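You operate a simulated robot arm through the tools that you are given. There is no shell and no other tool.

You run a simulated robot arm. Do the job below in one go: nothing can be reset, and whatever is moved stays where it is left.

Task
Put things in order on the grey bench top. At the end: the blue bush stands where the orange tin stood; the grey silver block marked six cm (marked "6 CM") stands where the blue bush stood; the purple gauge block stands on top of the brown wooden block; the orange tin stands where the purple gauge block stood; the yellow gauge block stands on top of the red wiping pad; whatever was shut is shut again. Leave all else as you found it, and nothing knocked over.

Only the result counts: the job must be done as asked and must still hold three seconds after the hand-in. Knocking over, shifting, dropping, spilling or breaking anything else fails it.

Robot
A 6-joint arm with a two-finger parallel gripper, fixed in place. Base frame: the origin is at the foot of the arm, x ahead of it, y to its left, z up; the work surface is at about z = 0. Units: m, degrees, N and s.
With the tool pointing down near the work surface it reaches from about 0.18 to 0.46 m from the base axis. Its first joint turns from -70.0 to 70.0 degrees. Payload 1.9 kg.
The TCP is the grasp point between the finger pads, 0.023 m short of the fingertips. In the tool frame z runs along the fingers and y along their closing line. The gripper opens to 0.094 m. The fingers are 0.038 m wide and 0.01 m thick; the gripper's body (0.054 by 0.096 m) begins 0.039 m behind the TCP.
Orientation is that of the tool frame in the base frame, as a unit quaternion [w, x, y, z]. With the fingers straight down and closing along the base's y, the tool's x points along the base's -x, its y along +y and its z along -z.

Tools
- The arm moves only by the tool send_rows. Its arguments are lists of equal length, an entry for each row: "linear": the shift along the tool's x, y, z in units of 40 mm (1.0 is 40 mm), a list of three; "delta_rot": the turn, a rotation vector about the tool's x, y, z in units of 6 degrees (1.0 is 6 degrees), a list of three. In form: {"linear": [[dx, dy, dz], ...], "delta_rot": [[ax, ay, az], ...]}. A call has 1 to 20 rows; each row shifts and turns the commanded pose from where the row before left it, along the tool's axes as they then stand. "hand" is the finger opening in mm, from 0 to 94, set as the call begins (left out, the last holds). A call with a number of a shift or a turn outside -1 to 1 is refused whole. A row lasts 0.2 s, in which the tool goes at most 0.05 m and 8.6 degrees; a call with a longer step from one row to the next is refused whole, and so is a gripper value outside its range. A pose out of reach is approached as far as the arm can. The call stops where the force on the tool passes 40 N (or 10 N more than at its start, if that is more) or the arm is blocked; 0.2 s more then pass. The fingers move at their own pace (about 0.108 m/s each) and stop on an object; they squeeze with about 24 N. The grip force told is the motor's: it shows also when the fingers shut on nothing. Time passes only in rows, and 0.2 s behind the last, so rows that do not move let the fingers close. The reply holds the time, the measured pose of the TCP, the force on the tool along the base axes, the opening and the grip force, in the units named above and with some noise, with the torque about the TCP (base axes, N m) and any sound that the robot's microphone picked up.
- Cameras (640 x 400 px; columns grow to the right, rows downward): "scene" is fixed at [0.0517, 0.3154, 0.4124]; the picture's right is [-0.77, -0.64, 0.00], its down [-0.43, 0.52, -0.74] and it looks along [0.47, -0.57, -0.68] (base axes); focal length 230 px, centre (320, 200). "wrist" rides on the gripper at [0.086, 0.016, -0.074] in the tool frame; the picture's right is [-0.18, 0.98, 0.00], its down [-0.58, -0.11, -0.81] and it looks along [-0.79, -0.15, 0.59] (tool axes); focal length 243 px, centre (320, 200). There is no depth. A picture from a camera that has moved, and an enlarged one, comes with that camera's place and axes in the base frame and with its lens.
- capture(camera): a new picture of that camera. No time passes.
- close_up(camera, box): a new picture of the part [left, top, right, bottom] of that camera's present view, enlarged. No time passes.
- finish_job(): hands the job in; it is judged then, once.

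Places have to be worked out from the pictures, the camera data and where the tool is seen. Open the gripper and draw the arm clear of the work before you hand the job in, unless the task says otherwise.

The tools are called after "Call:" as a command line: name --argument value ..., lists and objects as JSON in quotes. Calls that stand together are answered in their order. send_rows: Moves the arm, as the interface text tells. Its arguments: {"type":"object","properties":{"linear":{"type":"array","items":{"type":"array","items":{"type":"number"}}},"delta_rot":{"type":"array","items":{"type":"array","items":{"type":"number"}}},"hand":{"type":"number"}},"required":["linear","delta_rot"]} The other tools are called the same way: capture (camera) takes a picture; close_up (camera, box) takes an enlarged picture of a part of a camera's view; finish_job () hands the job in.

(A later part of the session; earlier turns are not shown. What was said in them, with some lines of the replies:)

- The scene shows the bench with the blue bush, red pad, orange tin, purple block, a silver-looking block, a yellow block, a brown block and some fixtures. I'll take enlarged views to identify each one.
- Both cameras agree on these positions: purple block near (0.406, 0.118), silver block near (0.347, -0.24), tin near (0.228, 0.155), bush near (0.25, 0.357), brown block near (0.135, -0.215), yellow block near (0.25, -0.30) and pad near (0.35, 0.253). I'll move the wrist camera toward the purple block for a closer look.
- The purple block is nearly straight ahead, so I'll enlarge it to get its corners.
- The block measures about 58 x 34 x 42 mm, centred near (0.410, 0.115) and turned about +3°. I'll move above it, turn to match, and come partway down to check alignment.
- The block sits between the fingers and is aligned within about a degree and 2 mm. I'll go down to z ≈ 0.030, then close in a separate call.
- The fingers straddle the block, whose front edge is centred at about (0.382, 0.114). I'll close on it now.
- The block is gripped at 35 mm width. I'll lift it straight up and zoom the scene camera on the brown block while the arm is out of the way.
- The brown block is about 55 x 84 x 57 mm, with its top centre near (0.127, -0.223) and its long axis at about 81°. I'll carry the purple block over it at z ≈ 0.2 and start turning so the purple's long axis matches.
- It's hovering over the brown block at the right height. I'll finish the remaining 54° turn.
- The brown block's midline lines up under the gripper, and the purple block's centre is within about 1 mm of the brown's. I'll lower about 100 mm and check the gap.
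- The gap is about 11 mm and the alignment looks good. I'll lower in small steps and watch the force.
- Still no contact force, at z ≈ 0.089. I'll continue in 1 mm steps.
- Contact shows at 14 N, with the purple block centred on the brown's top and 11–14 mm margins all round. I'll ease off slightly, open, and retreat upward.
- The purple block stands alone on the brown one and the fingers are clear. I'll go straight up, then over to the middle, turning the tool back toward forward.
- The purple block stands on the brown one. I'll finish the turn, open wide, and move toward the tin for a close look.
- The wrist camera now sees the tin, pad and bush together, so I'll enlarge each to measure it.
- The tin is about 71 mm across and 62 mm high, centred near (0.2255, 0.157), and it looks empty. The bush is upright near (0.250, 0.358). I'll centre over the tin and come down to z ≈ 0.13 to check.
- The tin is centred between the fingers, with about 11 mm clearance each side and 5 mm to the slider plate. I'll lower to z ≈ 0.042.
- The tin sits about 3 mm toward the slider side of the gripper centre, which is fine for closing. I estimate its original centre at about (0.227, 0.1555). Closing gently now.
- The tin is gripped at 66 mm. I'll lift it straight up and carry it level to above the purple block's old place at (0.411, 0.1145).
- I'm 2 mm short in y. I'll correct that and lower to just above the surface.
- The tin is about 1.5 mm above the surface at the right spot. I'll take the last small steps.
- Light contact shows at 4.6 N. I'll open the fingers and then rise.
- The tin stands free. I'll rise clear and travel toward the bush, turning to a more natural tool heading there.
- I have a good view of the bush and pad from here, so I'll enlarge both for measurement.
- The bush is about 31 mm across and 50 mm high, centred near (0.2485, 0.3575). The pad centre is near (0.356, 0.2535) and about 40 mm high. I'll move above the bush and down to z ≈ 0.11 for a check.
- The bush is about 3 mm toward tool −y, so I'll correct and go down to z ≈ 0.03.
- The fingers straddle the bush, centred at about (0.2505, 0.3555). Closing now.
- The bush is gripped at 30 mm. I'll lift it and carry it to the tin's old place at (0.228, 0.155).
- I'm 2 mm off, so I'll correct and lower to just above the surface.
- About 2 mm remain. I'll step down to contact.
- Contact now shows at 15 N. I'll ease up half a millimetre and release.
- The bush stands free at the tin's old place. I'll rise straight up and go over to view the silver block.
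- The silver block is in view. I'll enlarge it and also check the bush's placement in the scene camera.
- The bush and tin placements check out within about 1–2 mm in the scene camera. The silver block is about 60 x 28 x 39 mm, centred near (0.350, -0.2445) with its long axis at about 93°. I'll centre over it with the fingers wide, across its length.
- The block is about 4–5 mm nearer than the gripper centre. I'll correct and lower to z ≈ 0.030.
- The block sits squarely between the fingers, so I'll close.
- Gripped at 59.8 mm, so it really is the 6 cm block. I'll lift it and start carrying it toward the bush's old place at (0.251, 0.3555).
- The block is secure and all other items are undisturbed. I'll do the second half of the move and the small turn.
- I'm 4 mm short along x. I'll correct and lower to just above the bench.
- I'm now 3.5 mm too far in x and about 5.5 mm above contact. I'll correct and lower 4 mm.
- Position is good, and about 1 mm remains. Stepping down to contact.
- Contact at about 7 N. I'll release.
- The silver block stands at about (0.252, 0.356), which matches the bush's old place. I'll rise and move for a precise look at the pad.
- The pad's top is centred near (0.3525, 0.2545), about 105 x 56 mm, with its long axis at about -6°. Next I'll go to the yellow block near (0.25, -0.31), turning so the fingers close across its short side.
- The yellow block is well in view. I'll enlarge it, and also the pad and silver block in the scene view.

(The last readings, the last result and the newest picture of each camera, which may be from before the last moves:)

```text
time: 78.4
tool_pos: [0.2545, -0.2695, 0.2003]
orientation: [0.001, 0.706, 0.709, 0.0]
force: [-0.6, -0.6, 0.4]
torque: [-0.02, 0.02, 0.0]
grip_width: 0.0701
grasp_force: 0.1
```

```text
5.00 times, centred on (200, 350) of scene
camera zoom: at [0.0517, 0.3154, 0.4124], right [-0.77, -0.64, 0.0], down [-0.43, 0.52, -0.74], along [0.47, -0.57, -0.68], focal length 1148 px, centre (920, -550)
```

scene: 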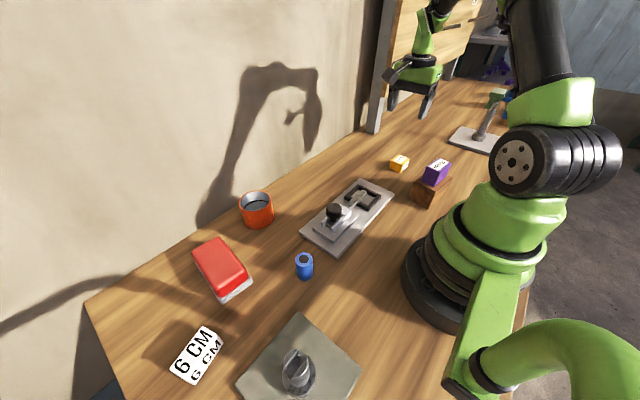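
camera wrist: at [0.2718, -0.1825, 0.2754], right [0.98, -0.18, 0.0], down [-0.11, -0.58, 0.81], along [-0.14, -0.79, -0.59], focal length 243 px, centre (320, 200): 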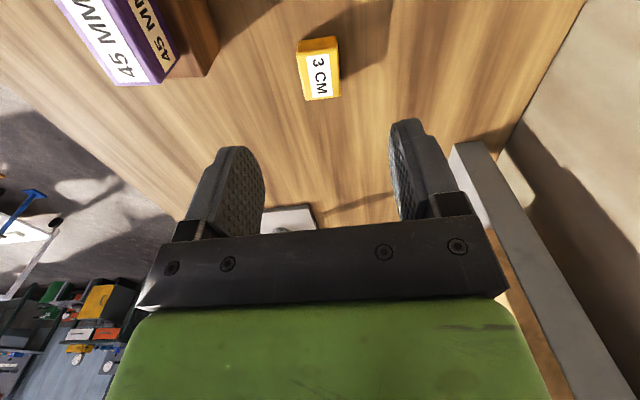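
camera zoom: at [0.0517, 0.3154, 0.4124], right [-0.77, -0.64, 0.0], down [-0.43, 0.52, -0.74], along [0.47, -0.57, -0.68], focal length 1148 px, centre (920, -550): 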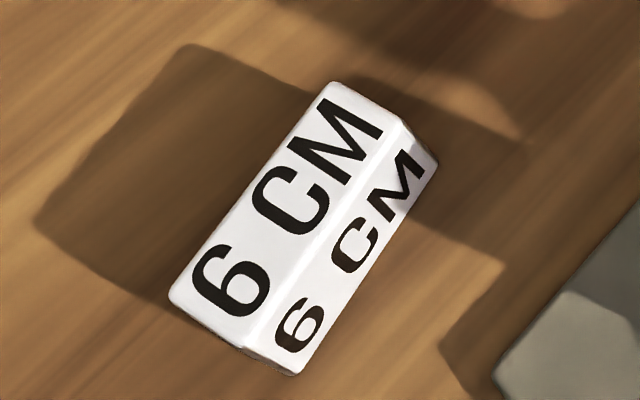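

The yellow block is about 47 x 37 x 30 mm, centred near (0.250, -0.304) with its long axis at about 87°. I'll centre above it, match the heading, and come partway down.

Call:
send_rows --linear '[[-0.885, -0.165, 0], [0, 0, 0], [0, 0, 0.9], [0, 0, 0.9], [0, 0, 0.7], [0, 0, 0], [0, 0, 0]]' --delta_rot '[[0, 0, 0], [0, 0, 0.55], [0, 0, 0], [0, 0, 0], [0, 0, 0], [0, 0, 0], [0, 0, 0]]' --hand 70

Call:
capture --camera "wrist"

Call:
capture --camera "scene"

```text
time: 80.0
tool_pos: [0.2476, -0.3052, 0.0996]
orientation: [-0.001, 0.725, 0.689, 0.0]
force: [0.0, -0.4, 0.2]
torque: [-0.01, 0.01, 0.02]
grip_width: 0.0698
grasp_force: 0.2
```

```text
taken
camera wrist: at [0.2707, -0.219, 0.1766], right [0.97, -0.23, 0.0], down [-0.14, -0.58, 0.81], along [-0.19, -0.78, -0.59], focal length 243 px, centre (320, 200)
```

wrist: 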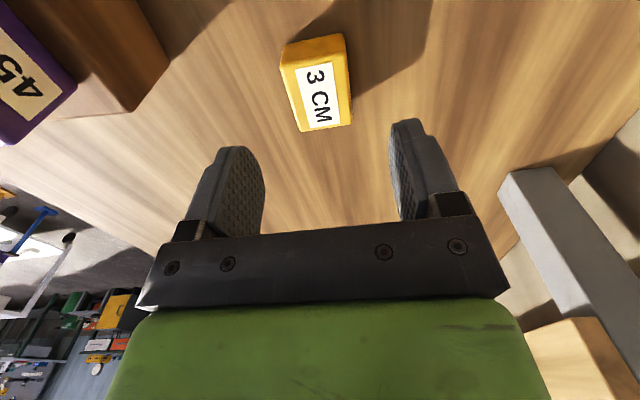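

```text
taken
```

scene: 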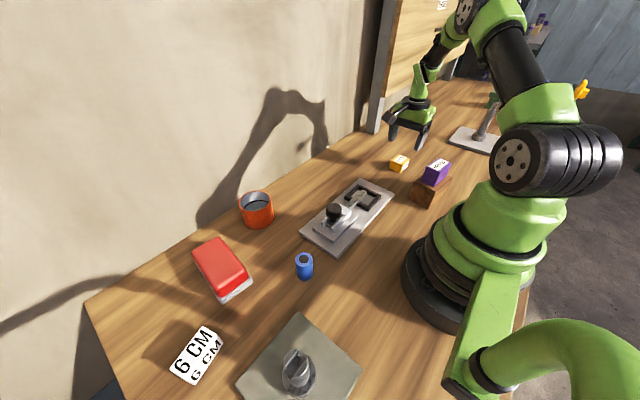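

It's centred. I'll lower to z ≈ 0.029.

Call:
send_rows --linear '[[0, 0, 0.5], [0, 0, 0.5], [0, 0, 0.5], [0, 0, 0.3], [0, 0, 0]]' --delta_rot '[[0, 0, 0], [0, 0, 0], [0, 0, 0], [0, 0, 0], [0, 0, 0]]' --hand 70

Call:
capture --camera "wrist"

```text
time: 81.2
tool_pos: [0.2492, -0.3058, 0.0277]
orientation: [0.0, 0.725, 0.689, 0.001]
force: [-0.9, -0.6, -0.5]
torque: [-0.03, 0.04, -0.02]
grip_width: 0.0701
grasp_force: 0.2
```

```text
taken
camera wrist: at [0.2714, -0.2194, 0.1027], right [0.97, -0.23, 0.0], down [-0.14, -0.58, 0.81], along [-0.19, -0.78, -0.59], focal length 243 px, centre (320, 200)
```

wrist: 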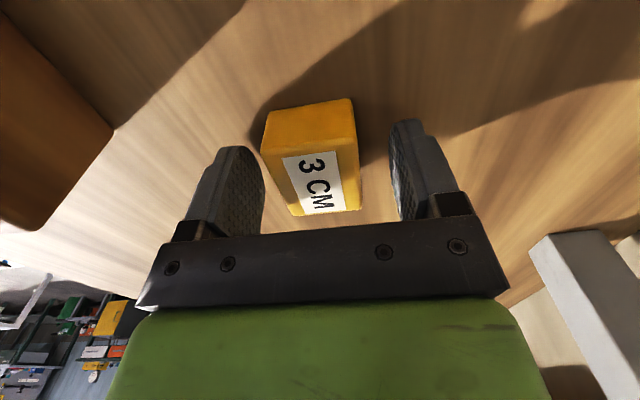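

It's centred within about 1 mm, so I'll close.

Call:
send_rows --linear '[[0, 0, 0], [0, 0, 0], [0, 0, 0], [0, 0, 0]]' --delta_rot '[[0, 0, 0], [0, 0, 0], [0, 0, 0], [0, 0, 0]]' --hand 20

Call:
capture --camera "wrist"

```text
time: 82.2
tool_pos: [0.2497, -0.3051, 0.0274]
orientation: [-0.001, 0.725, 0.689, -0.001]
force: [0.9, -0.4, 0.2]
torque: [-0.01, -0.03, 0.02]
grip_width: 0.0397
grasp_force: 24.3
```

```text
taken
camera wrist: at [0.2713, -0.2194, 0.1028], right [0.97, -0.23, 0.0], down [-0.14, -0.58, 0.81], along [-0.19, -0.78, -0.59], focal length 243 px, centre (320, 200)
```

wrist: 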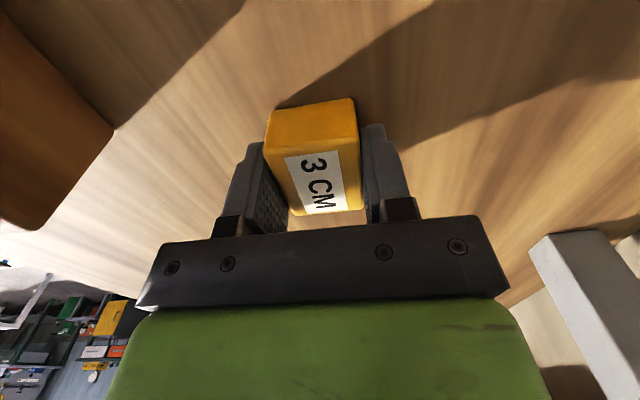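

Gripped at about 40 mm. I'll lift, carry to mid-bench, and begin turning to match the pad's heading.

Call:
send_rows --linear '[[0, 0, -0.4], [0, 0, -1], [0, 0, -1], [0, 0, -1], [0, 0, -0.85], [0.8575, 0.202, 0], [0.8575, 0.202, 0], [0.8575, 0.202, 0], [0.8575, 0.202, 0], [0.8575, 0.202, 0], [0.8575, 0.202, 0], [0.8575, 0.202, 0], [0.8575, 0.202, 0], [0.8575, 0.202, 0], [0, 0, 0], [0, 0, 0], [0, 0, 0], [0, 0, 0], [0, 0, 0], [0, 0, 0]]' --delta_rot '[[0, 0, 0], [0, 0, 0], [0, 0, 0], [0, 0, 0], [0, 0, 0], [0, 0, 0], [0, 0, 0], [0, 0, 0], [0, 0, 0], [0, 0, 0], [0, 0, 0], [0, 0, 0], [0, 0, 0], [0, 0, 0], [0, 0, -1], [0, 0, -1], [0, 0, -1], [0, 0, -1], [0, 0, -1], [0, 0, -1]]'

Call:
capture --camera "wrist"

Call:
capture --camera "scene"

```text
time: 86.4
tool_pos: [0.3371, 0.0001, 0.1988]
orientation: [0.0, 0.476, 0.88, 0.0]
force: [-0.1, -0.1, -2.0]
torque: [0.0, -0.01, -0.01]
grip_width: 0.0399
grasp_force: 23.9
```

```text
taken
camera wrist: at [0.3049, 0.0809, 0.2738], right [0.92, 0.38, 0.0], down [0.23, -0.55, 0.81], along [0.31, -0.74, -0.59], focal length 243 px, centre (320, 200)
```

wrist: 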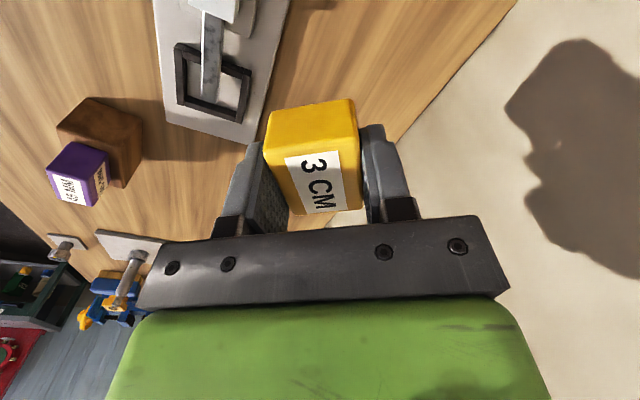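

```text
taken
```

scene: 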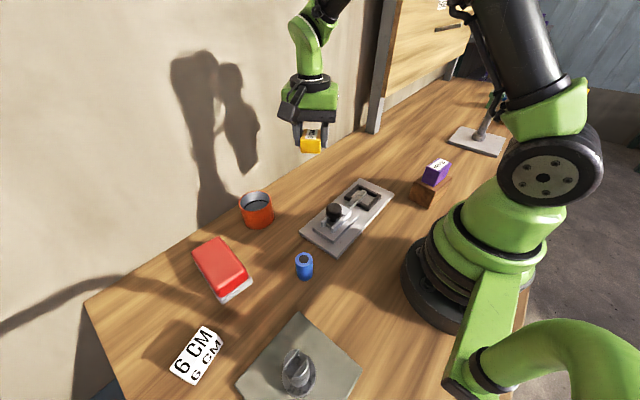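

The block is secure. I'll finish the turn (50°) and move to above the pad.

Call:
send_rows --linear '[[0, 0, 0], [0, 0, 0], [0, 0, 0], [0, 0, 0], [0, 0, 0], [0, 0, 0], [0, 0, 0], [0, 0, 0], [0, 0, 0], [0.057, 0.908, 0], [0.057, 0.908, 0], [0.057, 0.908, 0], [0.057, 0.908, 0], [0.057, 0.908, 0], [0.057, 0.908, 0], [0.057, 0.908, 0], [0, 0, 0], [0, 0, 0]]' --delta_rot '[[0, 0, -1], [0, 0, -1], [0, 0, -1], [0, 0, -1], [0, 0, -1], [0, 0, -1], [0, 0, -1], [0, 0, -1], [0, 0, -0.4], [0, 0, 0], [0, 0, 0], [0, 0, 0], [0, 0, 0], [0, 0, 0], [0, 0, 0], [0, 0, 0], [0, 0, 0], [0, 0, 0]]'

Call:
capture --camera "wrist"

Call:
capture --camera "scene"

```text
time: 90.2
tool_pos: [0.3509, 0.2531, 0.1993]
orientation: [-0.001, 0.057, 0.998, 0.001]
force: [0.2, -0.4, -1.7]
torque: [0.0, 0.02, 0.05]
grip_width: 0.0396
grasp_force: 23.9
```

```text
taken
camera wrist: at [0.2695, 0.2792, 0.2741], right [0.29, 0.96, 0.0], down [0.57, -0.17, 0.81], along [0.77, -0.24, -0.59], focal length 243 px, centre (320, 200)
```

wrist: 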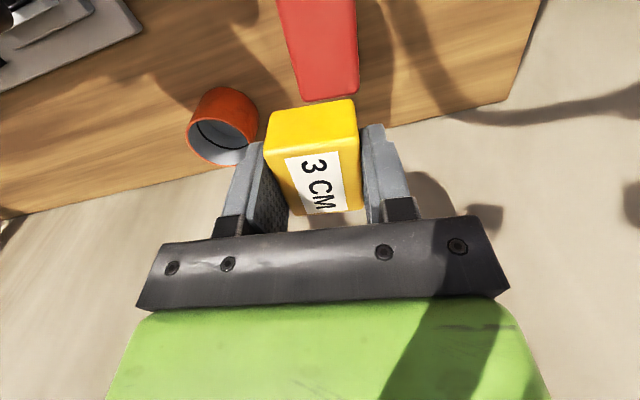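

```text
taken
```

scene: 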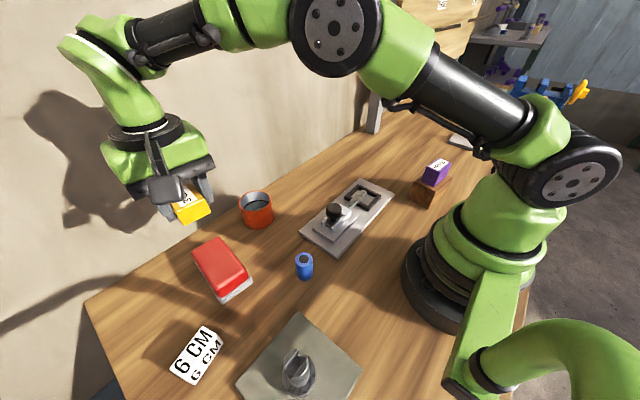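

The block is centred above the pad to within 2 mm. I'll lower to about 15 mm above its top.

Call:
send_rows --linear '[[0, 0.03, 0.7], [0, 0, 0.7], [0, 0, 0.7], [0, 0, 0.5], [0, 0, 0.25], [0, 0, 0]]' --delta_rot '[[0, 0, 0], [0, 0, 0], [0, 0, 0], [0, 0, 0], [0, 0, 0], [0, 0, 0]]'

Call:
capture --camera "wrist"

Call:
close_up --camera "scene" --box '[150, 180, 270, 310]'

```text
time: 91.6
tool_pos: [0.3496, 0.2551, 0.0855]
orientation: [-0.001, 0.056, 0.998, 0.0]
force: [0.3, 0.1, -1.6]
torque: [-0.06, 0.0, 0.04]
grip_width: 0.0397
grasp_force: 24.0
```

```text
taken
camera wrist: at [0.2675, 0.2812, 0.1607], right [0.29, 0.96, 0.0], down [0.56, -0.17, 0.81], along [0.77, -0.24, -0.59], focal length 243 px, centre (320, 200)
```

wrist: 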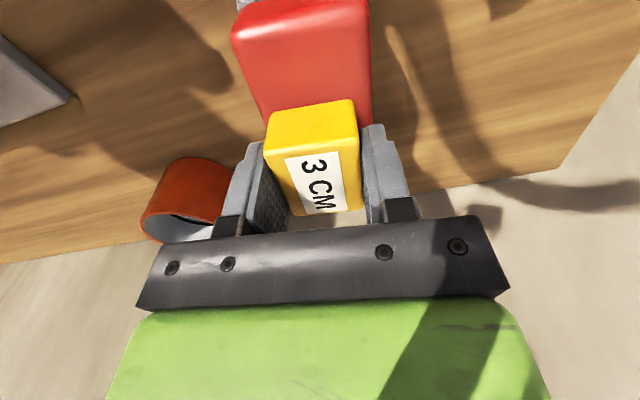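

```text
3.08 times, centred on (210, 245) of scene
camera zoom: at [0.0517, 0.3154, 0.4124], right [-0.77, -0.64, 0.0], down [-0.43, 0.52, -0.74], along [0.47, -0.57, -0.68], focal length 706 px, centre (658, 62)
```

zoom: 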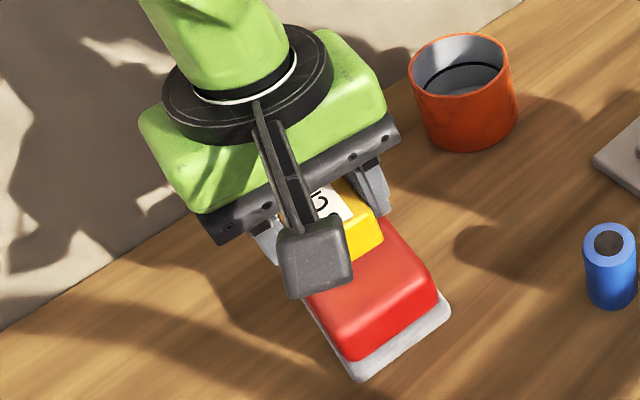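

It's well aligned. I'll lower 10 mm and then take small steps.

Call:
send_rows --linear '[[0, 0, 0.12], [0, 0, 0.1], [0, 0, 0.03], [0, 0, 0]]' --delta_rot '[[0, 0, 0], [0, 0, 0], [0, 0, 0], [0, 0, 0]]'

Call:
close_up --camera "wrist" --box '[220, 0, 400, 130]'

```text
time: 92.6
tool_pos: [0.3503, 0.2544, 0.076]
orientation: [0.002, 0.057, 0.998, 0.001]
force: [4.1, 2.1, 14.8]
torque: [-0.03, -0.07, -0.06]
grip_width: 0.0398
grasp_force: 23.8
```

```text
3.08 times, centred on (310, 65) of wrist
camera zoom: at [0.2679, 0.2804, 0.1503], right [0.29, 0.96, 0.0], down [0.56, -0.18, 0.81], along [0.77, -0.24, -0.59], focal length 746 px, centre (351, 615)
```

zoom: 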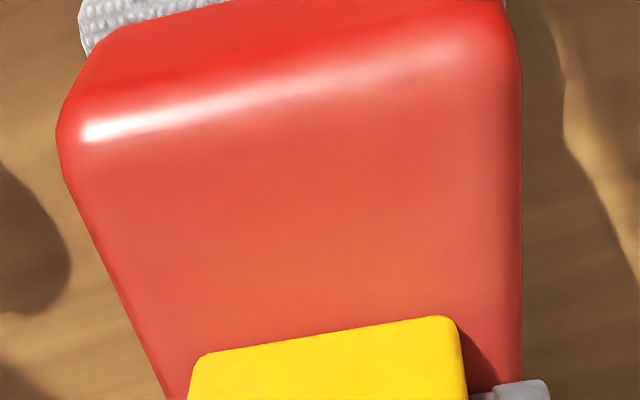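

Contact at about 15 N, so the pad top is at about 47 mm. The block sits well inside the pad's edges. I'll ease slightly and release.

Call:
send_rows --linear '[[0, 0, -0.015], [0, 0, 0]]' --delta_rot '[[0, 0, 0], [0, 0, 0]]'

Call:
close_up --camera "wrist" --box '[200, 80, 440, 230]'

```text
time: 93.2
tool_pos: [0.3486, 0.2537, 0.0761]
orientation: [0.0, 0.057, 0.998, 0.0]
force: [2.1, -0.6, 8.2]
torque: [0.01, -0.33, 0.0]
grip_width: 0.0398
grasp_force: 23.8
```

```text
2.67 times, centred on (320, 155) of wrist
camera zoom: at [0.2674, 0.2805, 0.1506], right [0.29, 0.96, 0.0], down [0.57, -0.17, 0.81], along [0.77, -0.24, -0.59], focal length 647 px, centre (320, 320)
```

zoom: 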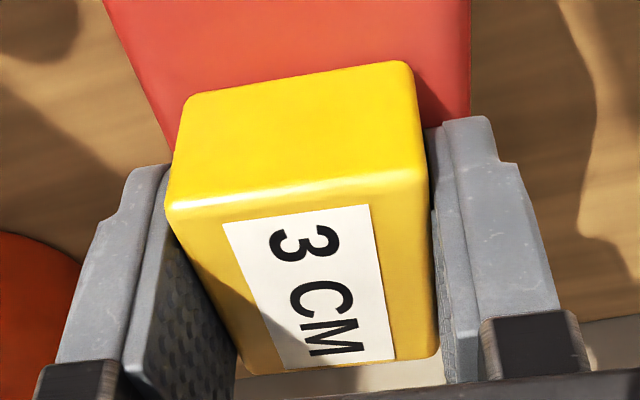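

Force dropped to 8 N. I'll ease another 0.4 mm and then open.

Call:
send_rows --linear '[[0, 0, -0.01], [0, 0, 0]]' --delta_rot '[[0, 0, 0], [0, 0, 0]]'

Call:
send_rows --linear '[[0, 0, 0], [0, 0, 0], [0, 0, 0], [0, 0, 0]]' --delta_rot '[[0, 0, 0], [0, 0, 0], [0, 0, 0], [0, 0, 0]]' --hand 66

Call:
capture --camera "wrist"

```text
time: 93.8
tool_pos: [0.3506, 0.2538, 0.0745]
orientation: [0.0, 0.057, 0.998, 0.0]
force: [-0.1, -2.9, 6.7]
torque: [-0.06, -0.17, -0.09]
grip_width: 0.04
grasp_force: 24.5
```

```text
time: 94.8
tool_pos: [0.3495, 0.2547, 0.0755]
orientation: [-0.001, 0.056, 0.998, 0.0]
force: [-0.9, 0.0, 0.2]
torque: [0.0, 0.01, 0.01]
grip_width: 0.066
grasp_force: 0.1
```

```text
taken
camera wrist: at [0.2677, 0.2811, 0.1509], right [0.29, 0.96, 0.0], down [0.56, -0.17, 0.81], along [0.77, -0.24, -0.59], focal length 243 px, centre (320, 200)
```

wrist: 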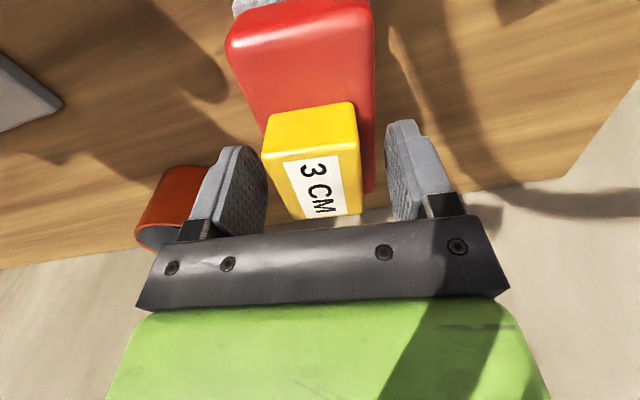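

The block stays put on the pad. I'll rise straight up and pull back for a check.

Call:
send_rows --linear '[[0, 0, -0.3], [0, 0, -0.8], [0, 0, -1], [0, 0, -1], [0, 0, -0.4], [0, 0, 0]]' --delta_rot '[[0, 0, 0], [0, 0, 0], [0, 0, 0], [0, 0, 0], [0, 0, 0], [0, 0, 0]]'

Call:
capture --camera "wrist"

Call:
close_up --camera "scene" --box '[150, 180, 270, 310]'

```text
time: 96.2
tool_pos: [0.3523, 0.2538, 0.2179]
orientation: [0.001, 0.057, 0.998, 0.0]
force: [-0.4, -0.3, -0.4]
torque: [-0.03, -0.02, -0.04]
grip_width: 0.0659
grasp_force: 0.0
```

```text
taken
camera wrist: at [0.2691, 0.2793, 0.2919], right [0.29, 0.96, 0.0], down [0.56, -0.17, 0.81], along [0.77, -0.24, -0.59], focal length 243 px, centre (320, 200)
```

wrist: 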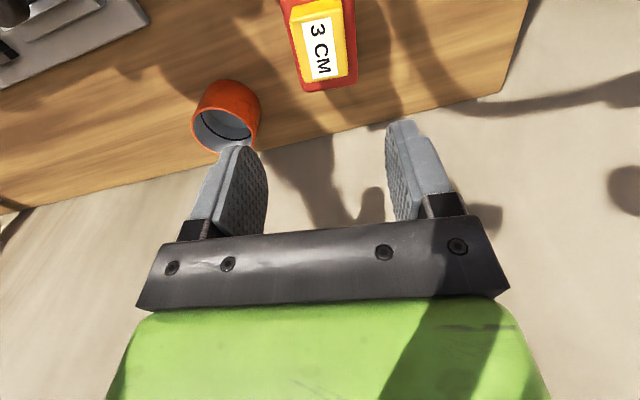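

```text
3.08 times, centred on (210, 245) of scene
camera zoom: at [0.0517, 0.3154, 0.4124], right [-0.77, -0.64, 0.0], down [-0.43, 0.52, -0.74], along [0.47, -0.57, -0.68], focal length 706 px, centre (658, 62)
```

zoom: 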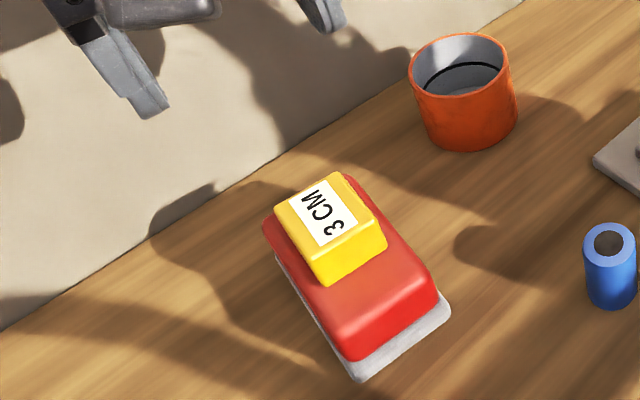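

The yellow block sits flat and well supported on the pad. I'll draw the arm back to about its starting pose and check the whole bench.

Call:
send_rows --linear '[[-0.107, -0.953, -0.065], [-0.107, -0.953, -0.065], [-0.107, -0.953, -0.065], [-0.107, -0.953, -0.065], [-0.107, -0.953, -0.065], [-0.107, -0.953, -0.065], [-0.107, -0.953, -0.065], [-0.107, -0.953, -0.065], [-0.107, -0.953, -0.065], [0, 0, 0], [0, 0, 0]]' --delta_rot '[[0, 0, 0], [0, 0, 0], [0, 0, 0], [0, 0, 0], [0, 0, 0], [0, 0, 0], [0, 0, 0], [0, 0, 0], [0, 0, 0], [0, 0, 0], [0, 0, 0]]' --hand 94

Call:
capture --camera "scene"

Call:
close_up --camera "scene" --box '[140, 180, 340, 400]'

Call:
close_up --camera "scene" --box '[300, 120, 480, 260]'

Call:
close_up --camera "scene" --box '[340, 0, 640, 200]'

Call:
close_up --camera "scene" --box '[180, 225, 260, 310]'

```text
time: 98.6
tool_pos: [0.3499, -0.0905, 0.2412]
orientation: [0.0, 0.057, 0.998, 0.0]
force: [-0.9, 0.0, -0.3]
torque: [0.02, -0.03, 0.01]
grip_width: 0.094
grasp_force: 0.0
```

```text
taken
```

scene: 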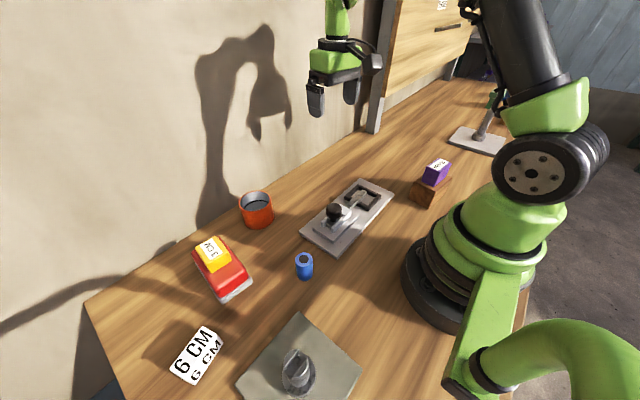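

```text
1.82 times, centred on (240, 290) of scene
camera zoom: at [0.0517, 0.3154, 0.4124], right [-0.77, -0.64, 0.0], down [-0.43, 0.52, -0.74], along [0.47, -0.57, -0.68], focal length 417 px, centre (466, 36)
```

zoom: 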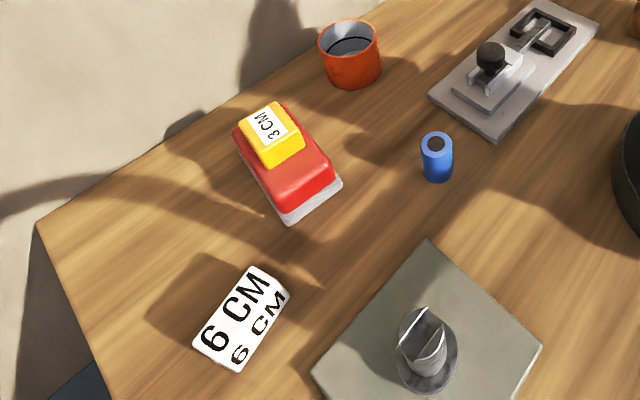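

```text
2.86 times, centred on (390, 190) of scene
camera zoom: at [0.0517, 0.3154, 0.4124], right [-0.77, -0.64, 0.0], down [-0.43, 0.52, -0.74], along [0.47, -0.57, -0.68], focal length 656 px, centre (120, 229)
```

zoom: 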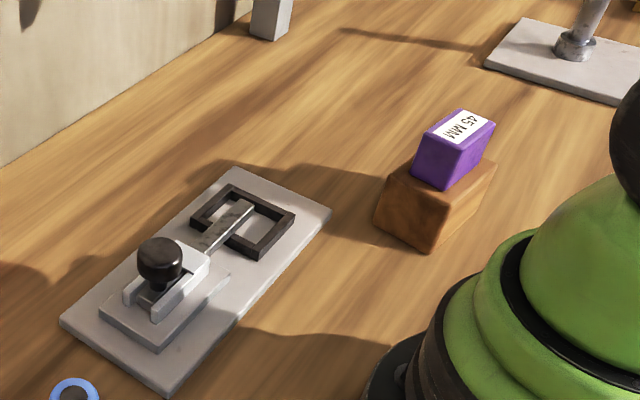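

```text
2.00 times, centred on (490, 100) of scene
camera zoom: at [0.0517, 0.3154, 0.4124], right [-0.77, -0.64, 0.0], down [-0.43, 0.52, -0.74], along [0.47, -0.57, -0.68], focal length 459 px, centre (-20, 400)
```

zoom: 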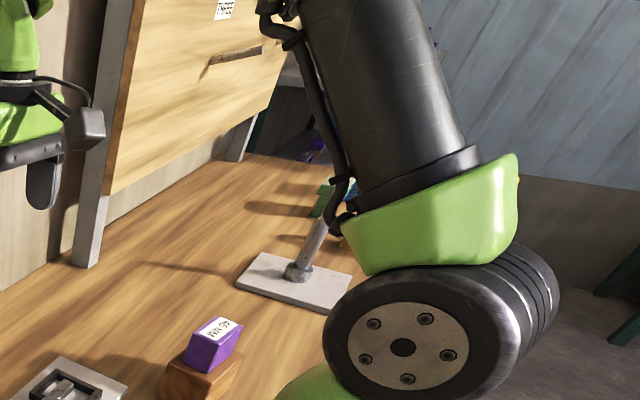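

```text
4.71 times, centred on (220, 268) of scene
camera zoom: at [0.0517, 0.3154, 0.4124], right [-0.77, -0.64, 0.0], down [-0.43, 0.52, -0.74], along [0.47, -0.57, -0.68], focal length 1080 px, centre (791, -118)
```

zoom: 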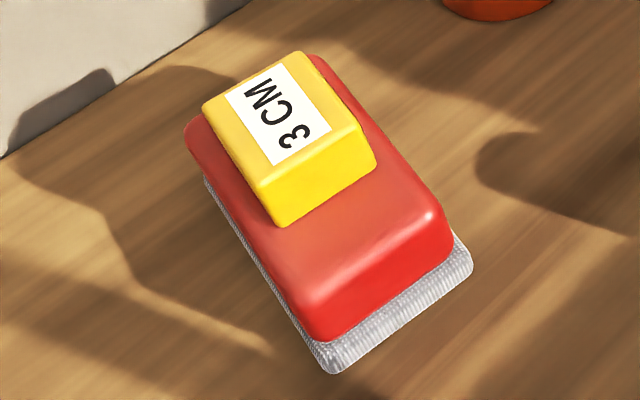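

Everything checks out: bush at the tin's old place, silver block at the bush's, tin at the purple block's, purple on brown, and yellow on the pad. The pad, brown block, fixtures and shutter panel look unmoved, and the arm is clear with the gripper open, so I'll hand the job in.

Call:
finish_job

```text
The job is handed in.
```

I finished the rearrangement and handed it in. Nothing was knocked over, and in the last pictures everything was standing where it should be:

- **Blue bush:** stands where the orange tin was, within about 2 mm.
- **Silver 6 CM block:** stands where the blue bush was, within about 2 mm. It is lying with its long side roughly across the bench.
- **Orange tin:** stands where the purple gauge block was, within about 2 mm.
- **Purple gauge block:** stands on the brown wooden block, 11 to 14 mm in from every edge.
- **Yellow gauge block:** stands on the red wiping pad. It is slightly toward the wall end, about 20 mm from the far edge.

None of the moves needed anything opened, so the wooden panel stayed shut throughout. The slider, dial and lever fixtures, the pad and the brown block look unmoved. The gripper is open and the arm is back near its starting position, clear of the work.
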